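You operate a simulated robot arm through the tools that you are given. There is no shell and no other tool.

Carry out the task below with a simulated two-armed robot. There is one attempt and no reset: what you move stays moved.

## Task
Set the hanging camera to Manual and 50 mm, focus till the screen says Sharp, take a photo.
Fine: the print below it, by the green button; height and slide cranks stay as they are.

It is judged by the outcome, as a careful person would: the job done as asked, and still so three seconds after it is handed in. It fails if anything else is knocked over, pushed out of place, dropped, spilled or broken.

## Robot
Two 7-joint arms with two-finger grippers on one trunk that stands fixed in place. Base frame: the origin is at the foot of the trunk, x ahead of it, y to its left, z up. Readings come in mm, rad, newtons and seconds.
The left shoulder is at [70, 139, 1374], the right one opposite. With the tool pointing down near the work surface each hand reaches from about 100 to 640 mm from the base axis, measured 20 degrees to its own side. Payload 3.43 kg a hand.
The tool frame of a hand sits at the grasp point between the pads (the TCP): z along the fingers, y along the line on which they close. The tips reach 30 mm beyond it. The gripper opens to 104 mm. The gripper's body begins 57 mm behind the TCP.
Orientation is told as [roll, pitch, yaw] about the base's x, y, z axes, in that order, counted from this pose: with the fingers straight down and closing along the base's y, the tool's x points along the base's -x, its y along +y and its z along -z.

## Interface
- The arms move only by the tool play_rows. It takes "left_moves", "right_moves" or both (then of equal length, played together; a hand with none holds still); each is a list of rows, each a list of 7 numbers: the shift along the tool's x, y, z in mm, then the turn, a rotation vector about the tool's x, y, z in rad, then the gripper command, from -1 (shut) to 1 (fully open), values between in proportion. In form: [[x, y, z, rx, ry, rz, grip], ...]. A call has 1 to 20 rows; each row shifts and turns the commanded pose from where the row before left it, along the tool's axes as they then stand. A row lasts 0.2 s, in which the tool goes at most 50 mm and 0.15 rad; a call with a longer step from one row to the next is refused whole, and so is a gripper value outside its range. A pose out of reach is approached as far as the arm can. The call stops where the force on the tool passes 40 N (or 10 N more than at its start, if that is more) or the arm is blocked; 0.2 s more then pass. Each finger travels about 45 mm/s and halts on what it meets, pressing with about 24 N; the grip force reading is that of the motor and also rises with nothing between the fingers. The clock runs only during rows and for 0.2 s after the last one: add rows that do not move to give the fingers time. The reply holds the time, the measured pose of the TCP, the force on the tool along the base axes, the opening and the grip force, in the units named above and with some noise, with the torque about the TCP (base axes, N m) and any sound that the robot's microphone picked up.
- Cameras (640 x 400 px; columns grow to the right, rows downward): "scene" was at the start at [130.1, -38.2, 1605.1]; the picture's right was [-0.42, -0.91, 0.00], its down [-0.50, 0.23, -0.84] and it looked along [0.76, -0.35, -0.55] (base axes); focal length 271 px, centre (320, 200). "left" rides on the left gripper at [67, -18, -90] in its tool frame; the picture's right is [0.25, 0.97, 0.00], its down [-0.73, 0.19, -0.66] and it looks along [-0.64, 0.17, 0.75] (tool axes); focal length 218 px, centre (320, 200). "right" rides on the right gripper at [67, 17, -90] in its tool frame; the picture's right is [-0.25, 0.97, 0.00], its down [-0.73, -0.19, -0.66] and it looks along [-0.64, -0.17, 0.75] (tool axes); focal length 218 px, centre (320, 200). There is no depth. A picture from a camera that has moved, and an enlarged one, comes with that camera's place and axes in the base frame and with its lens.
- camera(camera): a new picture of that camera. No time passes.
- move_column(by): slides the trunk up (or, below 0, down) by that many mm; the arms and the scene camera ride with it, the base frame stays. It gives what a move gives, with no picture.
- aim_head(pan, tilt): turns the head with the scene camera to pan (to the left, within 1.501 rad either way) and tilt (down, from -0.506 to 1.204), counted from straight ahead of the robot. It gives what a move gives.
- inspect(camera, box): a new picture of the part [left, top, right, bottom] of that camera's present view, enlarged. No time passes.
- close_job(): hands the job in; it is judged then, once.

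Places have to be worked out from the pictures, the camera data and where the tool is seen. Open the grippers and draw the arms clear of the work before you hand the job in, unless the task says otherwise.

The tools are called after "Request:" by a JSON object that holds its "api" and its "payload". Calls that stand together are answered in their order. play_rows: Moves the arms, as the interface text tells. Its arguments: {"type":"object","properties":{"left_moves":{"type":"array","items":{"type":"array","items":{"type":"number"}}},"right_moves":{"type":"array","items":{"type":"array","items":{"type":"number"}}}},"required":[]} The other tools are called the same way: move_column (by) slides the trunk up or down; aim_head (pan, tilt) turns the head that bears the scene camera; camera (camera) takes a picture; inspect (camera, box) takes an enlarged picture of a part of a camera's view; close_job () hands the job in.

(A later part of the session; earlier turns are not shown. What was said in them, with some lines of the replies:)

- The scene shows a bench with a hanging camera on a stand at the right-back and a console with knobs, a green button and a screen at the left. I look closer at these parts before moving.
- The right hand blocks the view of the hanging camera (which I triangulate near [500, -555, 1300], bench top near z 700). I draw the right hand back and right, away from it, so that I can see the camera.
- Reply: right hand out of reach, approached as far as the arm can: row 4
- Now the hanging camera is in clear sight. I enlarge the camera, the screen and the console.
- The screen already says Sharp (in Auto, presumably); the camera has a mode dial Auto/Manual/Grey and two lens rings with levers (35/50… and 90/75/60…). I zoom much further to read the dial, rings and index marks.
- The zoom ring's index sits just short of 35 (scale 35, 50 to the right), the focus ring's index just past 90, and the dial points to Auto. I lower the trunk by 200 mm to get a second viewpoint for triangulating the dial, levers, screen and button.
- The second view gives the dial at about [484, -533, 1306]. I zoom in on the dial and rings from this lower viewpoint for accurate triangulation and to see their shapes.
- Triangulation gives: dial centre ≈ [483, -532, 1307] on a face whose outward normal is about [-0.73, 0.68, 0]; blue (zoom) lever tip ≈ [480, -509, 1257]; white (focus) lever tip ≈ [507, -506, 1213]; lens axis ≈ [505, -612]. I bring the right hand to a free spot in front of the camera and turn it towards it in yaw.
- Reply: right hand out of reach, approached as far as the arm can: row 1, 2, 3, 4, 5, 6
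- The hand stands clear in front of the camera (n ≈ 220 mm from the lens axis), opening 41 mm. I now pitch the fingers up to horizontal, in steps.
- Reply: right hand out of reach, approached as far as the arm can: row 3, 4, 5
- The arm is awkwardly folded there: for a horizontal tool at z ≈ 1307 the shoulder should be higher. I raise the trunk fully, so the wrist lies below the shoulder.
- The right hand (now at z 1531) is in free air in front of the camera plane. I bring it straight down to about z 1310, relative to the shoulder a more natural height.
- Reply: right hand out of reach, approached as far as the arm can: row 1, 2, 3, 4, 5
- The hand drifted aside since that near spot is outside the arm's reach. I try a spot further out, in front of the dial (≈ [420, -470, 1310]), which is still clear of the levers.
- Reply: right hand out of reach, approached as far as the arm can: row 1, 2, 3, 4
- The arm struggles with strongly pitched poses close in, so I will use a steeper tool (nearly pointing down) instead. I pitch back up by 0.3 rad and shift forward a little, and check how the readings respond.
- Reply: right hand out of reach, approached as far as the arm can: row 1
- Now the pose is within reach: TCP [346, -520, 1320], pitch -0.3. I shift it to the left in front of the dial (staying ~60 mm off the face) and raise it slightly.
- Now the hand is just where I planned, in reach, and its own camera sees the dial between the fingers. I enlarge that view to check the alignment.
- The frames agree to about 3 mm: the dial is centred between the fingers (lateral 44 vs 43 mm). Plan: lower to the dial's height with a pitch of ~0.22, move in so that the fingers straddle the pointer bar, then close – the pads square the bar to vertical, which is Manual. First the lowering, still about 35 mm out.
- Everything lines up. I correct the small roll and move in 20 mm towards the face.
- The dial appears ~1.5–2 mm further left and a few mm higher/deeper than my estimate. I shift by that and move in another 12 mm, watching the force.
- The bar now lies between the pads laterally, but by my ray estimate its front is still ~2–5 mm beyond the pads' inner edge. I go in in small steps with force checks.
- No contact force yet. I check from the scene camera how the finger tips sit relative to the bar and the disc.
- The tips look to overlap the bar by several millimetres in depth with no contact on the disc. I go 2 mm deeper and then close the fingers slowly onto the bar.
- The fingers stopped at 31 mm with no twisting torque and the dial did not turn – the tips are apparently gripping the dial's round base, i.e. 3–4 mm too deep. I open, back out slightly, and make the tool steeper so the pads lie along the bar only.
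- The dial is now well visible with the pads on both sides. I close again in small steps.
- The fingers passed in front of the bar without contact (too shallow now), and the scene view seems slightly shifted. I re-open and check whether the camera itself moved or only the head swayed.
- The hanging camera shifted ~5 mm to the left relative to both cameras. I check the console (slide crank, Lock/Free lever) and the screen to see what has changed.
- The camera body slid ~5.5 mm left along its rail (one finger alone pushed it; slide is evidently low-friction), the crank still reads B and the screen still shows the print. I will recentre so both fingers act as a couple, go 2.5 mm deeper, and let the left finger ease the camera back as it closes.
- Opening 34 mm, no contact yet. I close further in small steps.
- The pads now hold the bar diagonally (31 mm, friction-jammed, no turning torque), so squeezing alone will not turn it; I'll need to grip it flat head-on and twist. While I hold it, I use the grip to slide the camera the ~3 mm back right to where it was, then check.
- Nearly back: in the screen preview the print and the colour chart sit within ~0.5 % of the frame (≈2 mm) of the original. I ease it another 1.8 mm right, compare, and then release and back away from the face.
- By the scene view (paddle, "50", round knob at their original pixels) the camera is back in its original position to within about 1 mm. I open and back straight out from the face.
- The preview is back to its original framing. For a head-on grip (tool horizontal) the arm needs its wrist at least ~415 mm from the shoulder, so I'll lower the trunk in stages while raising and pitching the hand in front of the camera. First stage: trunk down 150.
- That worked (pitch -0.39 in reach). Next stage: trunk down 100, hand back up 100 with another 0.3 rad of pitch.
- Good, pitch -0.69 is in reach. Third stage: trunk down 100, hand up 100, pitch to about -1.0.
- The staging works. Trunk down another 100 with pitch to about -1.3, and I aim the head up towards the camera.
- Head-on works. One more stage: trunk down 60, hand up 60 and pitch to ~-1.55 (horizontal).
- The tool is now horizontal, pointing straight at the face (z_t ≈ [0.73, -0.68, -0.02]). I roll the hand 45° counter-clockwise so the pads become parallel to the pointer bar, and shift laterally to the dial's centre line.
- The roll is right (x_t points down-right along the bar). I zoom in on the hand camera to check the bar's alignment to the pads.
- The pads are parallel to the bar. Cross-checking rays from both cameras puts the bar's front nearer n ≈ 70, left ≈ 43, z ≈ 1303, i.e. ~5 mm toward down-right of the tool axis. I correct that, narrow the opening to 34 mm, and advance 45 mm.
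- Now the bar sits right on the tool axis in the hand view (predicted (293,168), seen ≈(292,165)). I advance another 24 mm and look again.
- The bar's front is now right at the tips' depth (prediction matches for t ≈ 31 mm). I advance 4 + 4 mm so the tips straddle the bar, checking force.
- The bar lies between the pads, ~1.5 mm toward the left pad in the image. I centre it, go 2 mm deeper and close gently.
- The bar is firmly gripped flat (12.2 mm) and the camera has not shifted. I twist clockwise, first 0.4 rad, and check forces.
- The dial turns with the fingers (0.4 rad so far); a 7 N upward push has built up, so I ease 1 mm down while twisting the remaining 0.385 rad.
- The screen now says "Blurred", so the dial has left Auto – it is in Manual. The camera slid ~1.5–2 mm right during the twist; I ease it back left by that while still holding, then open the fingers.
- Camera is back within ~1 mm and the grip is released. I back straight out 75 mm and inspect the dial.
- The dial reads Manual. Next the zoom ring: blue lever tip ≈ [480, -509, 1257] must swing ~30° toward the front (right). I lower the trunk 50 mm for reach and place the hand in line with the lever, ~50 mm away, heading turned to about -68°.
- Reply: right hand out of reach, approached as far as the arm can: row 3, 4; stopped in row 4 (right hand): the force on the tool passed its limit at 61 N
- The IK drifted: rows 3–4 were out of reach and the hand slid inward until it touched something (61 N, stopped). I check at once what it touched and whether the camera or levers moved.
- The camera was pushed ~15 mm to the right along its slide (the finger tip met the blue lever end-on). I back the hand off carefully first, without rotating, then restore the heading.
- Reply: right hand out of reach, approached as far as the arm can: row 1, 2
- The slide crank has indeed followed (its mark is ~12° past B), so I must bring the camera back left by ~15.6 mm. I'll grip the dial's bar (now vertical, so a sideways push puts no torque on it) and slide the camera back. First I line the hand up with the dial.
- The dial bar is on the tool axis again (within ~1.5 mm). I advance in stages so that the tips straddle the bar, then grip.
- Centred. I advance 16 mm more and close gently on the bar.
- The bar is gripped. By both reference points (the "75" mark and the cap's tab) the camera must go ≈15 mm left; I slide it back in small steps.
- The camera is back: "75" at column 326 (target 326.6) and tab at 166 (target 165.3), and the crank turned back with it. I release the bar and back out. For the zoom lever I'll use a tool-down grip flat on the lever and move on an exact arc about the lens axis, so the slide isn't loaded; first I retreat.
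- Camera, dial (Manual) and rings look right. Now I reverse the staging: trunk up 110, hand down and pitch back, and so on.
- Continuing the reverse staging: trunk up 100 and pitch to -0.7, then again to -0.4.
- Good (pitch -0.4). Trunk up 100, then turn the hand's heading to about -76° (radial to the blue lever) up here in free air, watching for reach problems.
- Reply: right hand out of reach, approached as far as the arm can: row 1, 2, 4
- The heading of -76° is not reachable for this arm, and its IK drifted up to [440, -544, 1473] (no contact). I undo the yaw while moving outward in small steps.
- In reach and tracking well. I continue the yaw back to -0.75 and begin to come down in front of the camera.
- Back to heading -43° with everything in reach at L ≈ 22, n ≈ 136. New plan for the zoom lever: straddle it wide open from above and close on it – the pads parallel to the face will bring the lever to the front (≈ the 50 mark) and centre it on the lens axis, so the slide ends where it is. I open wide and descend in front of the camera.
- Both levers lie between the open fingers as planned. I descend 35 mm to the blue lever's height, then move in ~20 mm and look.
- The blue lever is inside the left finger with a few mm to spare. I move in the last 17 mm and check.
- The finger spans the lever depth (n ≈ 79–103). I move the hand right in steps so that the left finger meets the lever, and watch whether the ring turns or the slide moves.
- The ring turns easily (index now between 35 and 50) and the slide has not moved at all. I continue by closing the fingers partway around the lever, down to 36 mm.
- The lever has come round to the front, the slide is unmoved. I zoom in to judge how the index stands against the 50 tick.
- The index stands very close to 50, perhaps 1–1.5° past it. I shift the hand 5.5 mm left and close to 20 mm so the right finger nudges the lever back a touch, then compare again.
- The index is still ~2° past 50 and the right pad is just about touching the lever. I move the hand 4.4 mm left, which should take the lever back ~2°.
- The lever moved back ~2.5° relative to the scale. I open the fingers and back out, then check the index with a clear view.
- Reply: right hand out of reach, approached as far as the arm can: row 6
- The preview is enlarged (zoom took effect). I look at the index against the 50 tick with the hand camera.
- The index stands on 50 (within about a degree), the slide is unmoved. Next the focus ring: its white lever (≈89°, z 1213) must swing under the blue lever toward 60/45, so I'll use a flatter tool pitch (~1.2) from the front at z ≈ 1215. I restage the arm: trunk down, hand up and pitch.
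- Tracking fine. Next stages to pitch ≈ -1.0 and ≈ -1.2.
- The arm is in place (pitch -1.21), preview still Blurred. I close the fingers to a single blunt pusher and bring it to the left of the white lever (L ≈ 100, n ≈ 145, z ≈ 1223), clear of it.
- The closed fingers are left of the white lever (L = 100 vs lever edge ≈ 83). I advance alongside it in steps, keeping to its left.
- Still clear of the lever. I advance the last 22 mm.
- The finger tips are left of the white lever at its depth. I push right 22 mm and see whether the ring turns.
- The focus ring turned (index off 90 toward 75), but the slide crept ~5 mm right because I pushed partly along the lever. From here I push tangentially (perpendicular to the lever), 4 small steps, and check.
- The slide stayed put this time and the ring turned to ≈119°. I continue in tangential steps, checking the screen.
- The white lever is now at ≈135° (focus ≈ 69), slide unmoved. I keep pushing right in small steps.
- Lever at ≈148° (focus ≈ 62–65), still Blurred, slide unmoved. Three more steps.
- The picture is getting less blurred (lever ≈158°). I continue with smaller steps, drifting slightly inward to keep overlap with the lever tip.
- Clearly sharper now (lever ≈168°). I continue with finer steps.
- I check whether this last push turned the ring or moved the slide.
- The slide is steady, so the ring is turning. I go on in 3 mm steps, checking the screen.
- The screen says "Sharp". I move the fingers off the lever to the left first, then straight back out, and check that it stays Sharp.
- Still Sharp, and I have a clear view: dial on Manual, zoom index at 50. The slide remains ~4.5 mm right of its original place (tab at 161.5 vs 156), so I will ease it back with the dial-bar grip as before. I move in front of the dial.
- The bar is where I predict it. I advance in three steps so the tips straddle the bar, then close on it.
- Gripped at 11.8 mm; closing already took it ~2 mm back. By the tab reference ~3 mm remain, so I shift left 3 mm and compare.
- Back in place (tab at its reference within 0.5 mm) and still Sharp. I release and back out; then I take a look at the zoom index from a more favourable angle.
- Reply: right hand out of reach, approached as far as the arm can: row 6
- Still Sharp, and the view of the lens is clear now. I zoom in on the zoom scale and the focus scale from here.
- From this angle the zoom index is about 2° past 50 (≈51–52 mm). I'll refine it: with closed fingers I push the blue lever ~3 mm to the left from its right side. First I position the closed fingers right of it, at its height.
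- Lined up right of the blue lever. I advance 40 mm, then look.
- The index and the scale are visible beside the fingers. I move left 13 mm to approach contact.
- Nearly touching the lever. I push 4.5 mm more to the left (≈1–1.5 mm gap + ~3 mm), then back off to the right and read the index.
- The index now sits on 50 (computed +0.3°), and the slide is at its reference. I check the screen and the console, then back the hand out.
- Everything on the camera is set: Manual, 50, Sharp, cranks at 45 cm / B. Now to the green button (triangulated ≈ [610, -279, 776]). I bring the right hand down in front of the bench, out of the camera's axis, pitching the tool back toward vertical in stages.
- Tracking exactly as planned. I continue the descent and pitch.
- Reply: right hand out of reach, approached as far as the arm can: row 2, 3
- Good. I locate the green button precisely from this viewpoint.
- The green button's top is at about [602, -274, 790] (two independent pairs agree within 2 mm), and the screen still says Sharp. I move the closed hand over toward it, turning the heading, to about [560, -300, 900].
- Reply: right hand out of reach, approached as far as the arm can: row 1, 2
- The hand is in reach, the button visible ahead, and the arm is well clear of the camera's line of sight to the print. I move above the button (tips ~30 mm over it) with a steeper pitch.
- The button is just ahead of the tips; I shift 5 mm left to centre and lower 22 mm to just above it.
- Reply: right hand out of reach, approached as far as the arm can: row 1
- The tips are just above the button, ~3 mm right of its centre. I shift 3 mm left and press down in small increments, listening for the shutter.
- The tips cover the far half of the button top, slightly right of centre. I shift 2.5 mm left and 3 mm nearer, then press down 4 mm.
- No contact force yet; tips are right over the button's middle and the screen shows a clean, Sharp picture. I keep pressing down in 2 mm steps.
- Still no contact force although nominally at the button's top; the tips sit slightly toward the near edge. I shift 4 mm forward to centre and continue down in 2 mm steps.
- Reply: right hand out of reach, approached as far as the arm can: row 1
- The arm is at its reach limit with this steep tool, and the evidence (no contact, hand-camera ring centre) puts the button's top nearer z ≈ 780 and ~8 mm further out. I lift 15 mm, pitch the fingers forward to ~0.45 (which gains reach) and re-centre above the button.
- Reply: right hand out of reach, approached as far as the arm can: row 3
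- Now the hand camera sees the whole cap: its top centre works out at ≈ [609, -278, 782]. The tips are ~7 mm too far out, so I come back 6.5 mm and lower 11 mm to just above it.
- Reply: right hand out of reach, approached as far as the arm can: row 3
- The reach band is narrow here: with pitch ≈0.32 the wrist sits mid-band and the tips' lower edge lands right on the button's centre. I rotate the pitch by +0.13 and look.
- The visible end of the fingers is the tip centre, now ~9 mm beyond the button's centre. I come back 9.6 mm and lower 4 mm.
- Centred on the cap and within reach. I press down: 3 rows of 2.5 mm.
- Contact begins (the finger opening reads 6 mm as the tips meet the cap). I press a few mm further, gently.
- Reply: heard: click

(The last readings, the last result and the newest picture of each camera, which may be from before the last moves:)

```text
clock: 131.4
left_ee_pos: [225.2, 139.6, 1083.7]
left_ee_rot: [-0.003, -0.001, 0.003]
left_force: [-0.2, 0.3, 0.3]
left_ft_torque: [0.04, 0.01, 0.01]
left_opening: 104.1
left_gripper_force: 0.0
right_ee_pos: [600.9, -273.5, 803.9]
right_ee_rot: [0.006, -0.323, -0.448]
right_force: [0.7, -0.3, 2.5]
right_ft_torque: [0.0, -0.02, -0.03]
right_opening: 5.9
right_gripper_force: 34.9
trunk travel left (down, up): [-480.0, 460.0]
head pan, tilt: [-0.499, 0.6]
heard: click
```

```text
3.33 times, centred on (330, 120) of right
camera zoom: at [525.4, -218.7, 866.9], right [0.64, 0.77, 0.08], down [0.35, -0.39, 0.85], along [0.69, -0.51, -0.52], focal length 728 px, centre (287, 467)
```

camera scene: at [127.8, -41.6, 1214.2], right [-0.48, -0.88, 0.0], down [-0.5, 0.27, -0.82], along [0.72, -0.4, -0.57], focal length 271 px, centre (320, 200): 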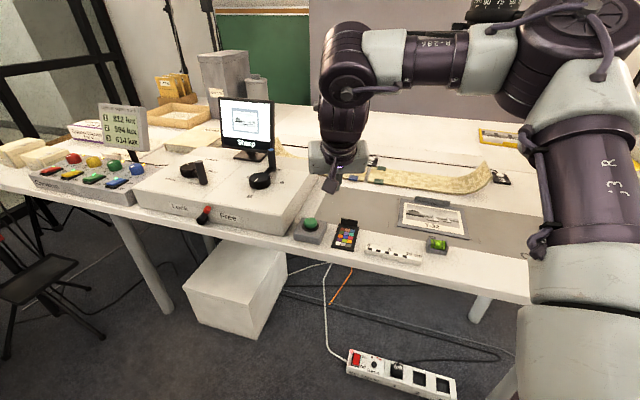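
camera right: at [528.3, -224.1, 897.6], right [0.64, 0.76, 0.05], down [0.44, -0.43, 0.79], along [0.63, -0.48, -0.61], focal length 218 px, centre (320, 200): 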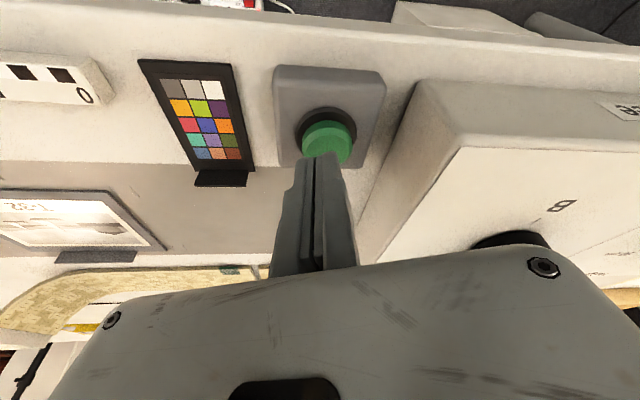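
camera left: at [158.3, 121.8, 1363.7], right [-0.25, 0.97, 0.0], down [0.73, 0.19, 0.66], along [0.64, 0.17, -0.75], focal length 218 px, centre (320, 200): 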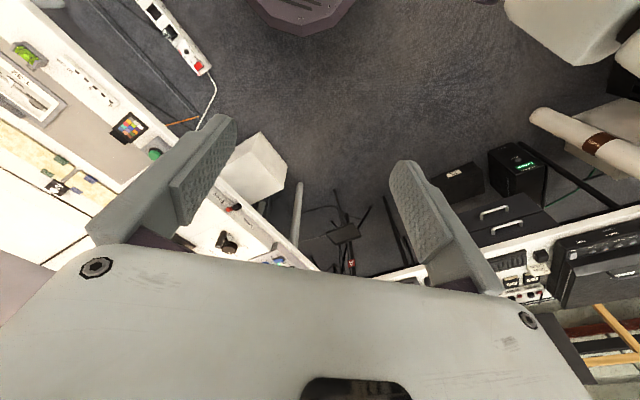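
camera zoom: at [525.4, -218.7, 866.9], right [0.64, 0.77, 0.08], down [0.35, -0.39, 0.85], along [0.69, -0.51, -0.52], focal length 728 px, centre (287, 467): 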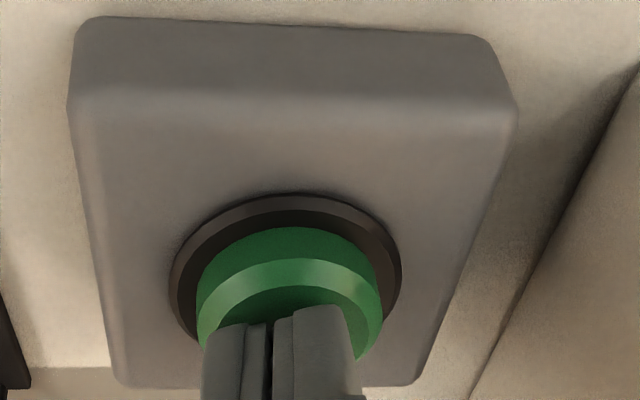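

A click was heard – the photo was taken. I check the screen, and lift the fingers straight off the button.

Request:
{"api": "play_rows", "payload": {"right_moves": [[-1.6, 0, -4.7, 0, 0, 0, -1], [-3, 0, -9.5, 0, 0, 0, -1], [-6, 0, -19, 0, 0, 0, -1], [-9, 0, -28, 0, 0, 0, -1], [0, 0, 0, 0, 0, 0, -1]]}}

Request:
{"api": "camera", "payload": {"camera": "scene"}}

Request:
{"api": "inspect", "payload": {"camera": "scene", "box": [200, 80, 300, 170]}}

Request:
{"api": "inspect", "payload": {"camera": "scene", "box": [270, 190, 390, 280]}}

```text
clock: 132.6
left_ee_pos: [226.1, 140.9, 1084.4]
left_ee_rot: [-0.001, -0.001, 0.001]
left_force: [0.1, 0.2, 0.4]
left_ft_torque: [0.0, 0.0, 0.02]
left_opening: 103.9
left_gripper_force: 0.1
right_ee_pos: [599.4, -273.1, 869.0]
right_ee_rot: [0.003, -0.317, -0.449]
right_force: [-0.3, -0.8, -0.2]
right_ft_torque: [-0.03, 0.0, 0.0]
right_opening: 0.0
right_gripper_force: 34.6
trunk travel left (down, up): [-480.0, 460.0]
head pan, tilt: [-0.499, 0.6]
```

```text
taken
camera scene: at [127.4, -43.1, 1214.1], right [-0.48, -0.88, 0.0], down [-0.5, 0.27, -0.82], along [0.72, -0.39, -0.57], focal length 271 px, centre (320, 200)
```

scene: 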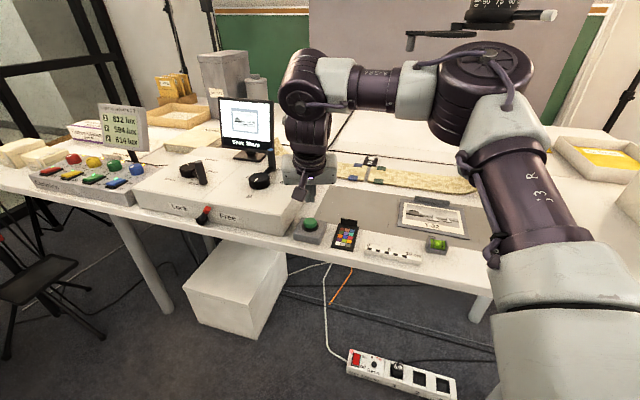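

```text
4.44 times, centred on (250, 125) of scene
camera zoom: at [127.4, -43.1, 1214.1], right [-0.48, -0.88, 0.0], down [-0.5, 0.27, -0.82], along [0.72, -0.39, -0.57], focal length 1204 px, centre (631, 533)
```

zoom: 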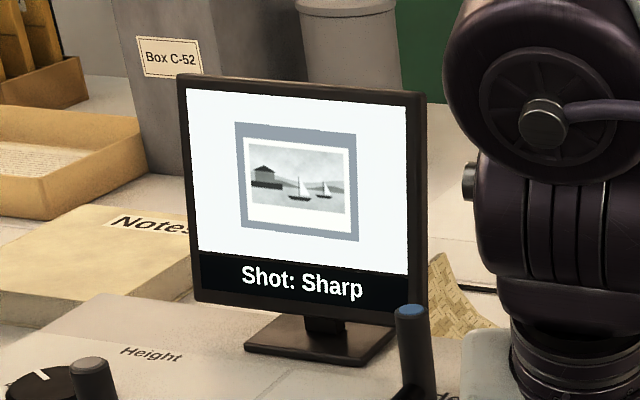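

```text
4.44 times, centred on (330, 235) of scene
camera zoom: at [127.4, -43.1, 1214.1], right [-0.48, -0.88, 0.0], down [-0.5, 0.27, -0.82], along [0.72, -0.39, -0.57], focal length 1204 px, centre (276, 44)
```

zoom: 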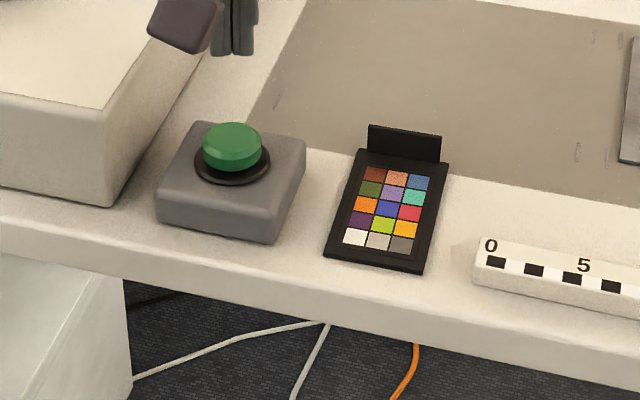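

The screen reads "Shot: Sharp". Now I withdraw: I raise the trunk so the hand lifts straight away from the bench (it is ~160 mm in front of the camera's plane, clear of cable and stand).

Request:
{"api": "move_column", "payload": {"by": 150}}

Request:
{"api": "camera", "payload": {"camera": "scene"}}

```text
clock: 134.3
left_ee_pos: [225.7, 139.7, 1235.1]
left_ee_rot: [-0.002, 0.0, 0.001]
left_force: [-0.1, 0.3, -0.1]
left_ft_torque: [0.0, 0.0, 0.03]
left_opening: 103.8
left_gripper_force: 0.0
right_ee_pos: [599.4, -272.9, 1017.0]
right_ee_rot: [0.005, -0.321, -0.451]
right_force: [-0.1, -0.6, 0.2]
right_ft_torque: [0.01, 0.0, 0.01]
right_opening: 0.0
right_gripper_force: 34.6
trunk travel left (down, up): [-630.0, 310.0]
head pan, tilt: [-0.499, 0.6]
```

```text
taken
camera scene: at [127.2, -42.9, 1364.1], right [-0.48, -0.88, 0.0], down [-0.5, 0.27, -0.82], along [0.72, -0.39, -0.57], focal length 271 px, centre (320, 200)
```

scene: 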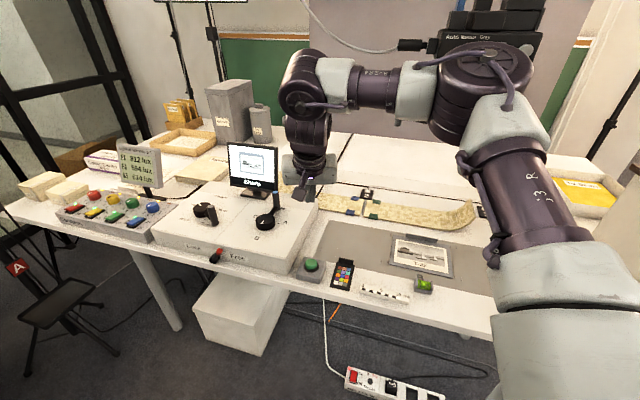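

The arm's elbow is ~110 mm or more clear of the levers. I raise the trunk to its starting height, then draw the hand back toward the robot.

Request:
{"api": "move_column", "payload": {"by": 239}}

Request:
{"api": "play_rows", "payload": {"right_moves": [[40, 0, -15, 0, 0.06, -0.05, -0.6], [40, 0, -12, 0, 0.06, -0.05, -0.2], [40, 0, -10, 0, 0.06, -0.05, 0.2], [0, 0, 0, 0, 0, 0, 0.6]]}}

Request:
{"api": "camera", "payload": {"camera": "scene"}}

```text
clock: 136.8
left_ee_pos: [226.6, 140.8, 1472.2]
left_ee_rot: [-0.001, 0.001, 0.003]
left_force: [0.4, 0.7, 0.0]
left_ft_torque: [0.0, -0.05, 0.0]
left_opening: 103.9
left_gripper_force: 0.1
right_ee_pos: [600.1, -271.8, 1257.6]
right_ee_rot: [0.003, -0.322, -0.451]
right_force: [-0.5, -0.6, -0.4]
right_ft_torque: [-0.01, -0.02, 0.05]
right_opening: 0.1
right_gripper_force: 34.3
trunk travel left (down, up): [-869.0, 71.0]
head pan, tilt: [-0.499, 0.6]
```

```text
clock: 137.8
left_ee_pos: [227.0, 141.1, 1472.4]
left_ee_rot: [-0.002, 0.001, 0.002]
left_force: [0.4, -1.1, -0.6]
left_ft_torque: [0.02, -0.05, -0.02]
left_opening: 104.1
left_gripper_force: 0.1
right_ee_pos: [518.6, -220.4, 1267.5]
right_ee_rot: [-0.021, -0.137, -0.295]
right_force: [0.0, 0.8, -0.3]
right_ft_torque: [-0.04, 0.0, 0.01]
right_opening: 83.2
right_gripper_force: 0.8
right hand out of reach, approached as far as the arm can: row 2, 3
trunk travel left (down, up): [-869.0, 71.0]
head pan, tilt: [-0.499, 0.6]
```

```text
taken
camera scene: at [127.7, -41.4, 1603.2], right [-0.48, -0.88, 0.0], down [-0.5, 0.27, -0.83], along [0.72, -0.4, -0.56], focal length 271 px, centre (320, 200)
```

scene: 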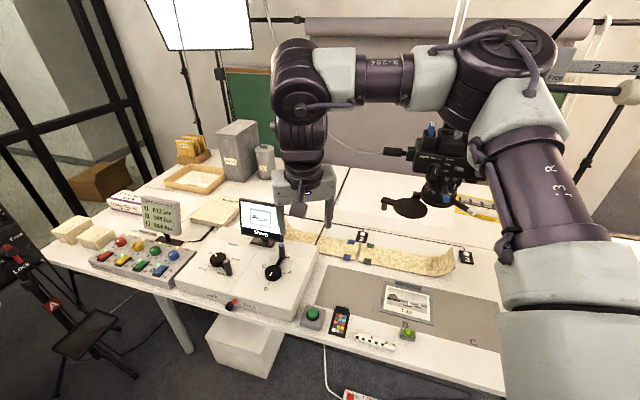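

The hand is clear; the gripper is opening. I bring it back to about its starting pose, well in front of and away from the camera.

Request:
{"api": "play_rows", "payload": {"right_moves": [[16.7, -33.2, -23.4, -0.006, 0.02, -0.042, 1], [18.6, -32.3, -23.2, -0.006, 0.02, -0.042, 1], [20.4, -31.4, -23, -0.005, 0.02, -0.042, 1], [22.1, -30.4, -22.7, -0.004, 0.02, -0.042, 1], [23.8, -29.4, -22.4, -0.003, 0.02, -0.042, 1], [25.5, -28.3, -21.9, -0.002, 0.02, -0.042, 1], [27, -27.2, -21.4, 0, 0.02, -0.042, 1], [0, 0, 0, 0, 0, 0, 1]]}}

Request:
{"api": "aim_head", "payload": {"pan": -0.435, "tilt": 0.579}}

Request:
{"api": "camera", "payload": {"camera": "scene"}}

```text
clock: 139.6
left_ee_pos: [226.5, 140.2, 1473.0]
left_ee_rot: [-0.001, -0.001, 0.002]
left_force: [-0.5, 0.2, -0.9]
left_ft_torque: [-0.02, 0.01, -0.01]
left_opening: 103.9
left_gripper_force: 0.1
right_ee_pos: [318.1, -401.0, 1421.7]
right_ee_rot: [-0.022, 0.011, -0.007]
right_force: [-0.5, -0.4, 0.1]
right_ft_torque: [-0.01, -0.01, 0.02]
right_opening: 104.1
right_gripper_force: 0.2
trunk travel left (down, up): [-869.0, 71.0]
head pan, tilt: [-0.499, 0.6]
```

```text
clock: 140.2
left_ee_pos: [226.0, 139.8, 1471.9]
left_ee_rot: [-0.003, 0.0, 0.003]
left_force: [0.0, 0.8, 0.9]
left_ft_torque: [-0.03, -0.03, -0.01]
left_opening: 103.7
left_gripper_force: 0.0
right_ee_pos: [318.7, -399.1, 1419.6]
right_ee_rot: [-0.023, 0.01, -0.006]
right_force: [0.3, -0.2, 0.6]
right_ft_torque: [-0.02, 0.02, 0.0]
right_opening: 104.0
right_gripper_force: 0.1
trunk travel left (down, up): [-869.0, 71.0]
head pan, tilt: [-0.435, 0.579]
```

```text
taken
camera scene: at [130.1, -38.0, 1605.1], right [-0.42, -0.91, 0.0], down [-0.5, 0.23, -0.84], along [0.76, -0.35, -0.55], focal length 271 px, centre (320, 200)
```

scene: 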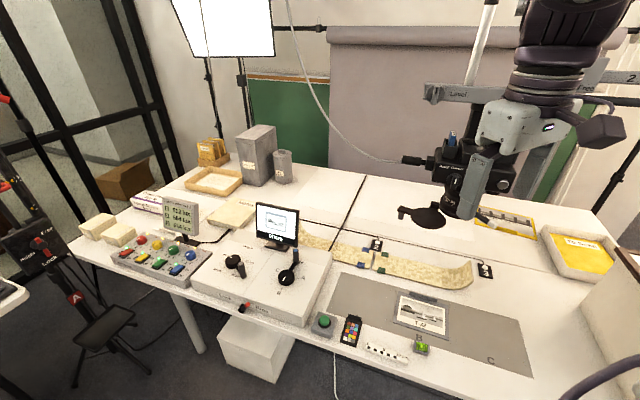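

The head is back at exactly its starting view, so I can compare directly with the first pictures: camera position, crank, dial and screen.

Request:
{"api": "inspect", "payload": {"camera": "scene", "box": [380, 60, 580, 260]}}

Request:
{"api": "inspect", "payload": {"camera": "scene", "box": [180, 180, 340, 340]}}

Request:
{"api": "inspect", "payload": {"camera": "scene", "box": [290, 230, 500, 380]}}

```text
2.00 times, centred on (480, 160) of scene
camera zoom: at [130.1, -38.0, 1605.1], right [-0.42, -0.91, 0.0], down [-0.5, 0.23, -0.84], along [0.76, -0.35, -0.55], focal length 542 px, centre (0, 280)
```

zoom: 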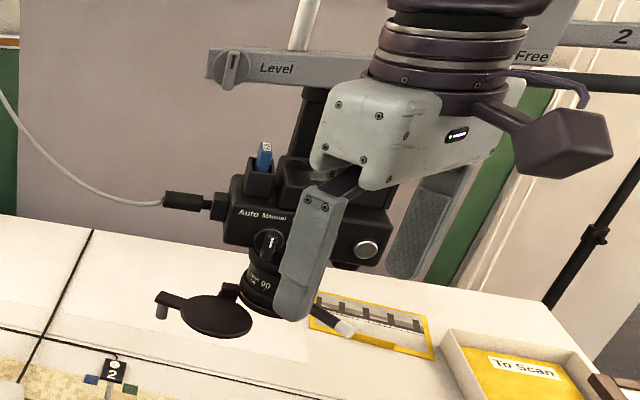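

```text
2.50 times, centred on (260, 260) of scene
camera zoom: at [130.1, -38.0, 1605.1], right [-0.42, -0.91, 0.0], down [-0.5, 0.23, -0.84], along [0.76, -0.35, -0.55], focal length 677 px, centre (470, 50)
```

zoom: 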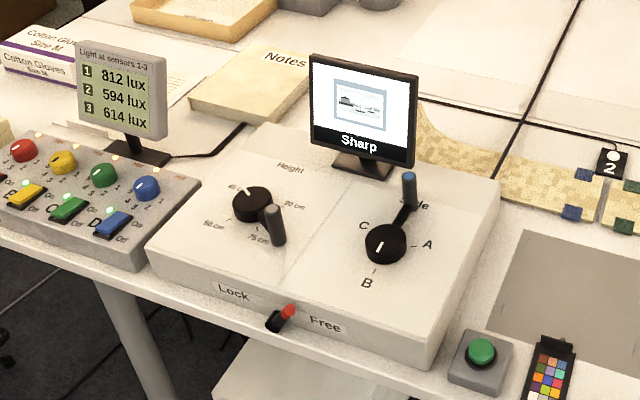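

```text
2.67 times, centred on (395, 305) of scene
camera zoom: at [130.1, -38.0, 1605.1], right [-0.42, -0.91, 0.0], down [-0.5, 0.23, -0.84], along [0.76, -0.35, -0.55], focal length 722 px, centre (120, -80)
```

zoom: 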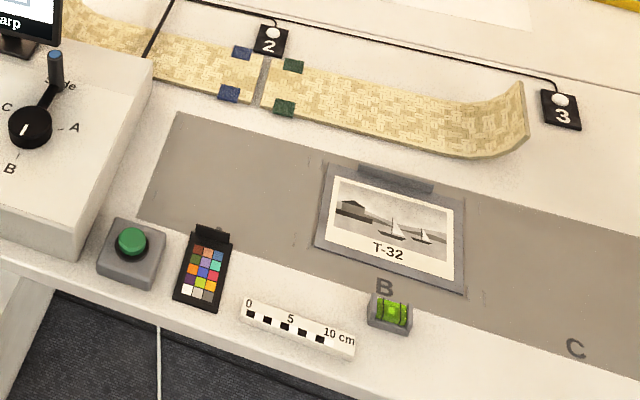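

Crank handles, rail, cap, print, button box and chart all sit exactly as in the first pictures, and the screen says Sharp. I move the right hand aside once more for a last clear look at the camera settings.

Request:
{"api": "play_rows", "payload": {"right_moves": [[35, -20, 0, 0, 0, 0, 1], [35, -20, 0, 0, 0, 0, 1], [30, -20, 0, 0, 0, 0, 1], [0, 0, 0, 0, 0, 0, 1], [0, 0, 0, 0, 0, 0, 1]]}}

Request:
{"api": "inspect", "payload": {"camera": "scene", "box": [390, 120, 530, 240]}}

Request:
{"api": "inspect", "payload": {"camera": "scene", "box": [250, 195, 310, 250]}}

Request:
{"api": "inspect", "payload": {"camera": "scene", "box": [436, 180, 486, 222]}}

```text
clock: 141.4
left_ee_pos: [224.7, 140.4, 1473.7]
left_ee_rot: [0.0, 0.002, 0.001]
left_force: [0.0, 1.2, -0.1]
left_ft_torque: [0.0, 0.03, 0.03]
left_opening: 104.0
left_gripper_force: 0.0
right_ee_pos: [215.7, -456.9, 1420.7]
right_ee_rot: [-0.024, 0.01, -0.008]
right_force: [-0.2, -0.1, 0.0]
right_ft_torque: [0.01, 0.03, -0.04]
right_opening: 103.9
right_gripper_force: 0.1
trunk travel left (down, up): [-869.0, 71.0]
head pan, tilt: [-0.435, 0.579]
```

```text
3.33 times, centred on (460, 180) of scene
camera zoom: at [130.0, -38.3, 1605.1], right [-0.42, -0.91, 0.0], down [-0.5, 0.23, -0.84], along [0.76, -0.35, -0.55], focal length 903 px, centre (-147, 267)
```

zoom: 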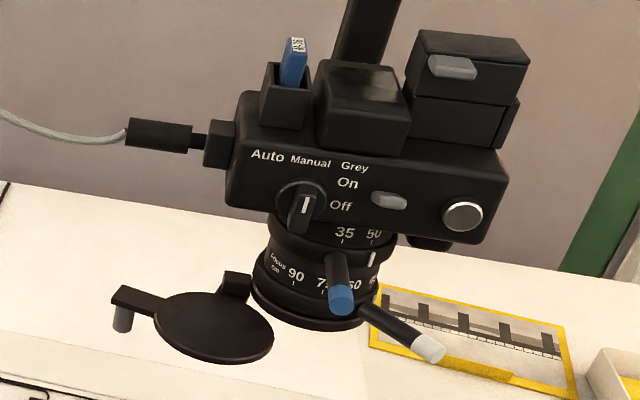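

```text
7.27 times, centred on (280, 222) of scene
camera zoom: at [130.0, -38.3, 1605.1], right [-0.42, -0.91, 0.0], down [-0.5, 0.23, -0.84], along [0.76, -0.35, -0.55], focal length 1969 px, centre (611, 36)
```

zoom: 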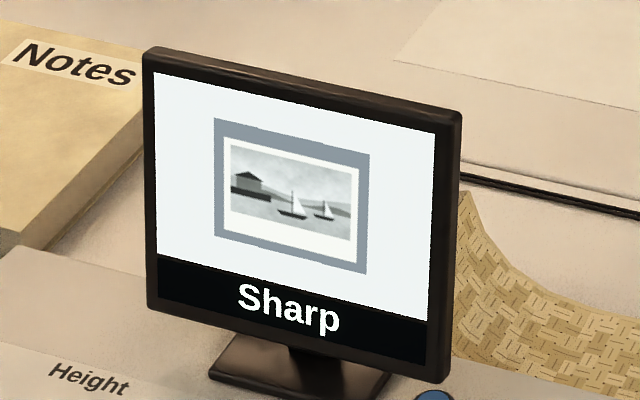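

```text
9.52 times, centred on (461, 201) of scene
camera zoom: at [130.0, -38.3, 1605.1], right [-0.42, -0.91, 0.0], down [-0.5, 0.23, -0.84], along [0.76, -0.35, -0.55], focal length 2579 px, centre (-1023, 190)
```

zoom: 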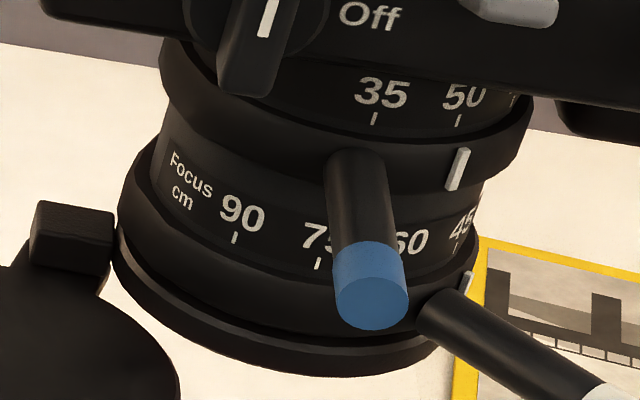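

All as asked: dial on Manual, zoom index exactly at 50, screen Sharp, photo taken ("Shot: Sharp" after the click), print framed as at the start, cranks and everything else where they were, grippers open and arms clear. I hand the job in.

Request:
{"api": "close_job", "payload": {}}

```text
The job is handed in.
```

The photo is taken: after the button clicked, the screen read "Shot: Sharp". The job is handed in.

- **Camera settings:** the dial is on Manual and the zoom index sits on 50. I turned the focus ring until the screen said Sharp, with the focus index just short of the 45 mark, and it was still Sharp at the last check.
- **Photo:** I pressed the green button once, with the print below the camera framed as it was at the start.
- **Cranks:** I did not touch the cranks themselves. The slide moves easily when the camera is pushed, and during the work it shifted several times. The worst was about 15 mm, when a finger met the zoom lever end-on with a brief 61 N. The slide crank turned with it. I slid the camera back each time. Its position, the framing and both cranks now match the first pictures to within about 1 mm.
- **Everything else:** the print, chart, ruler, button box and lens cap are where they started. The grippers are open and the arms are drawn clear.
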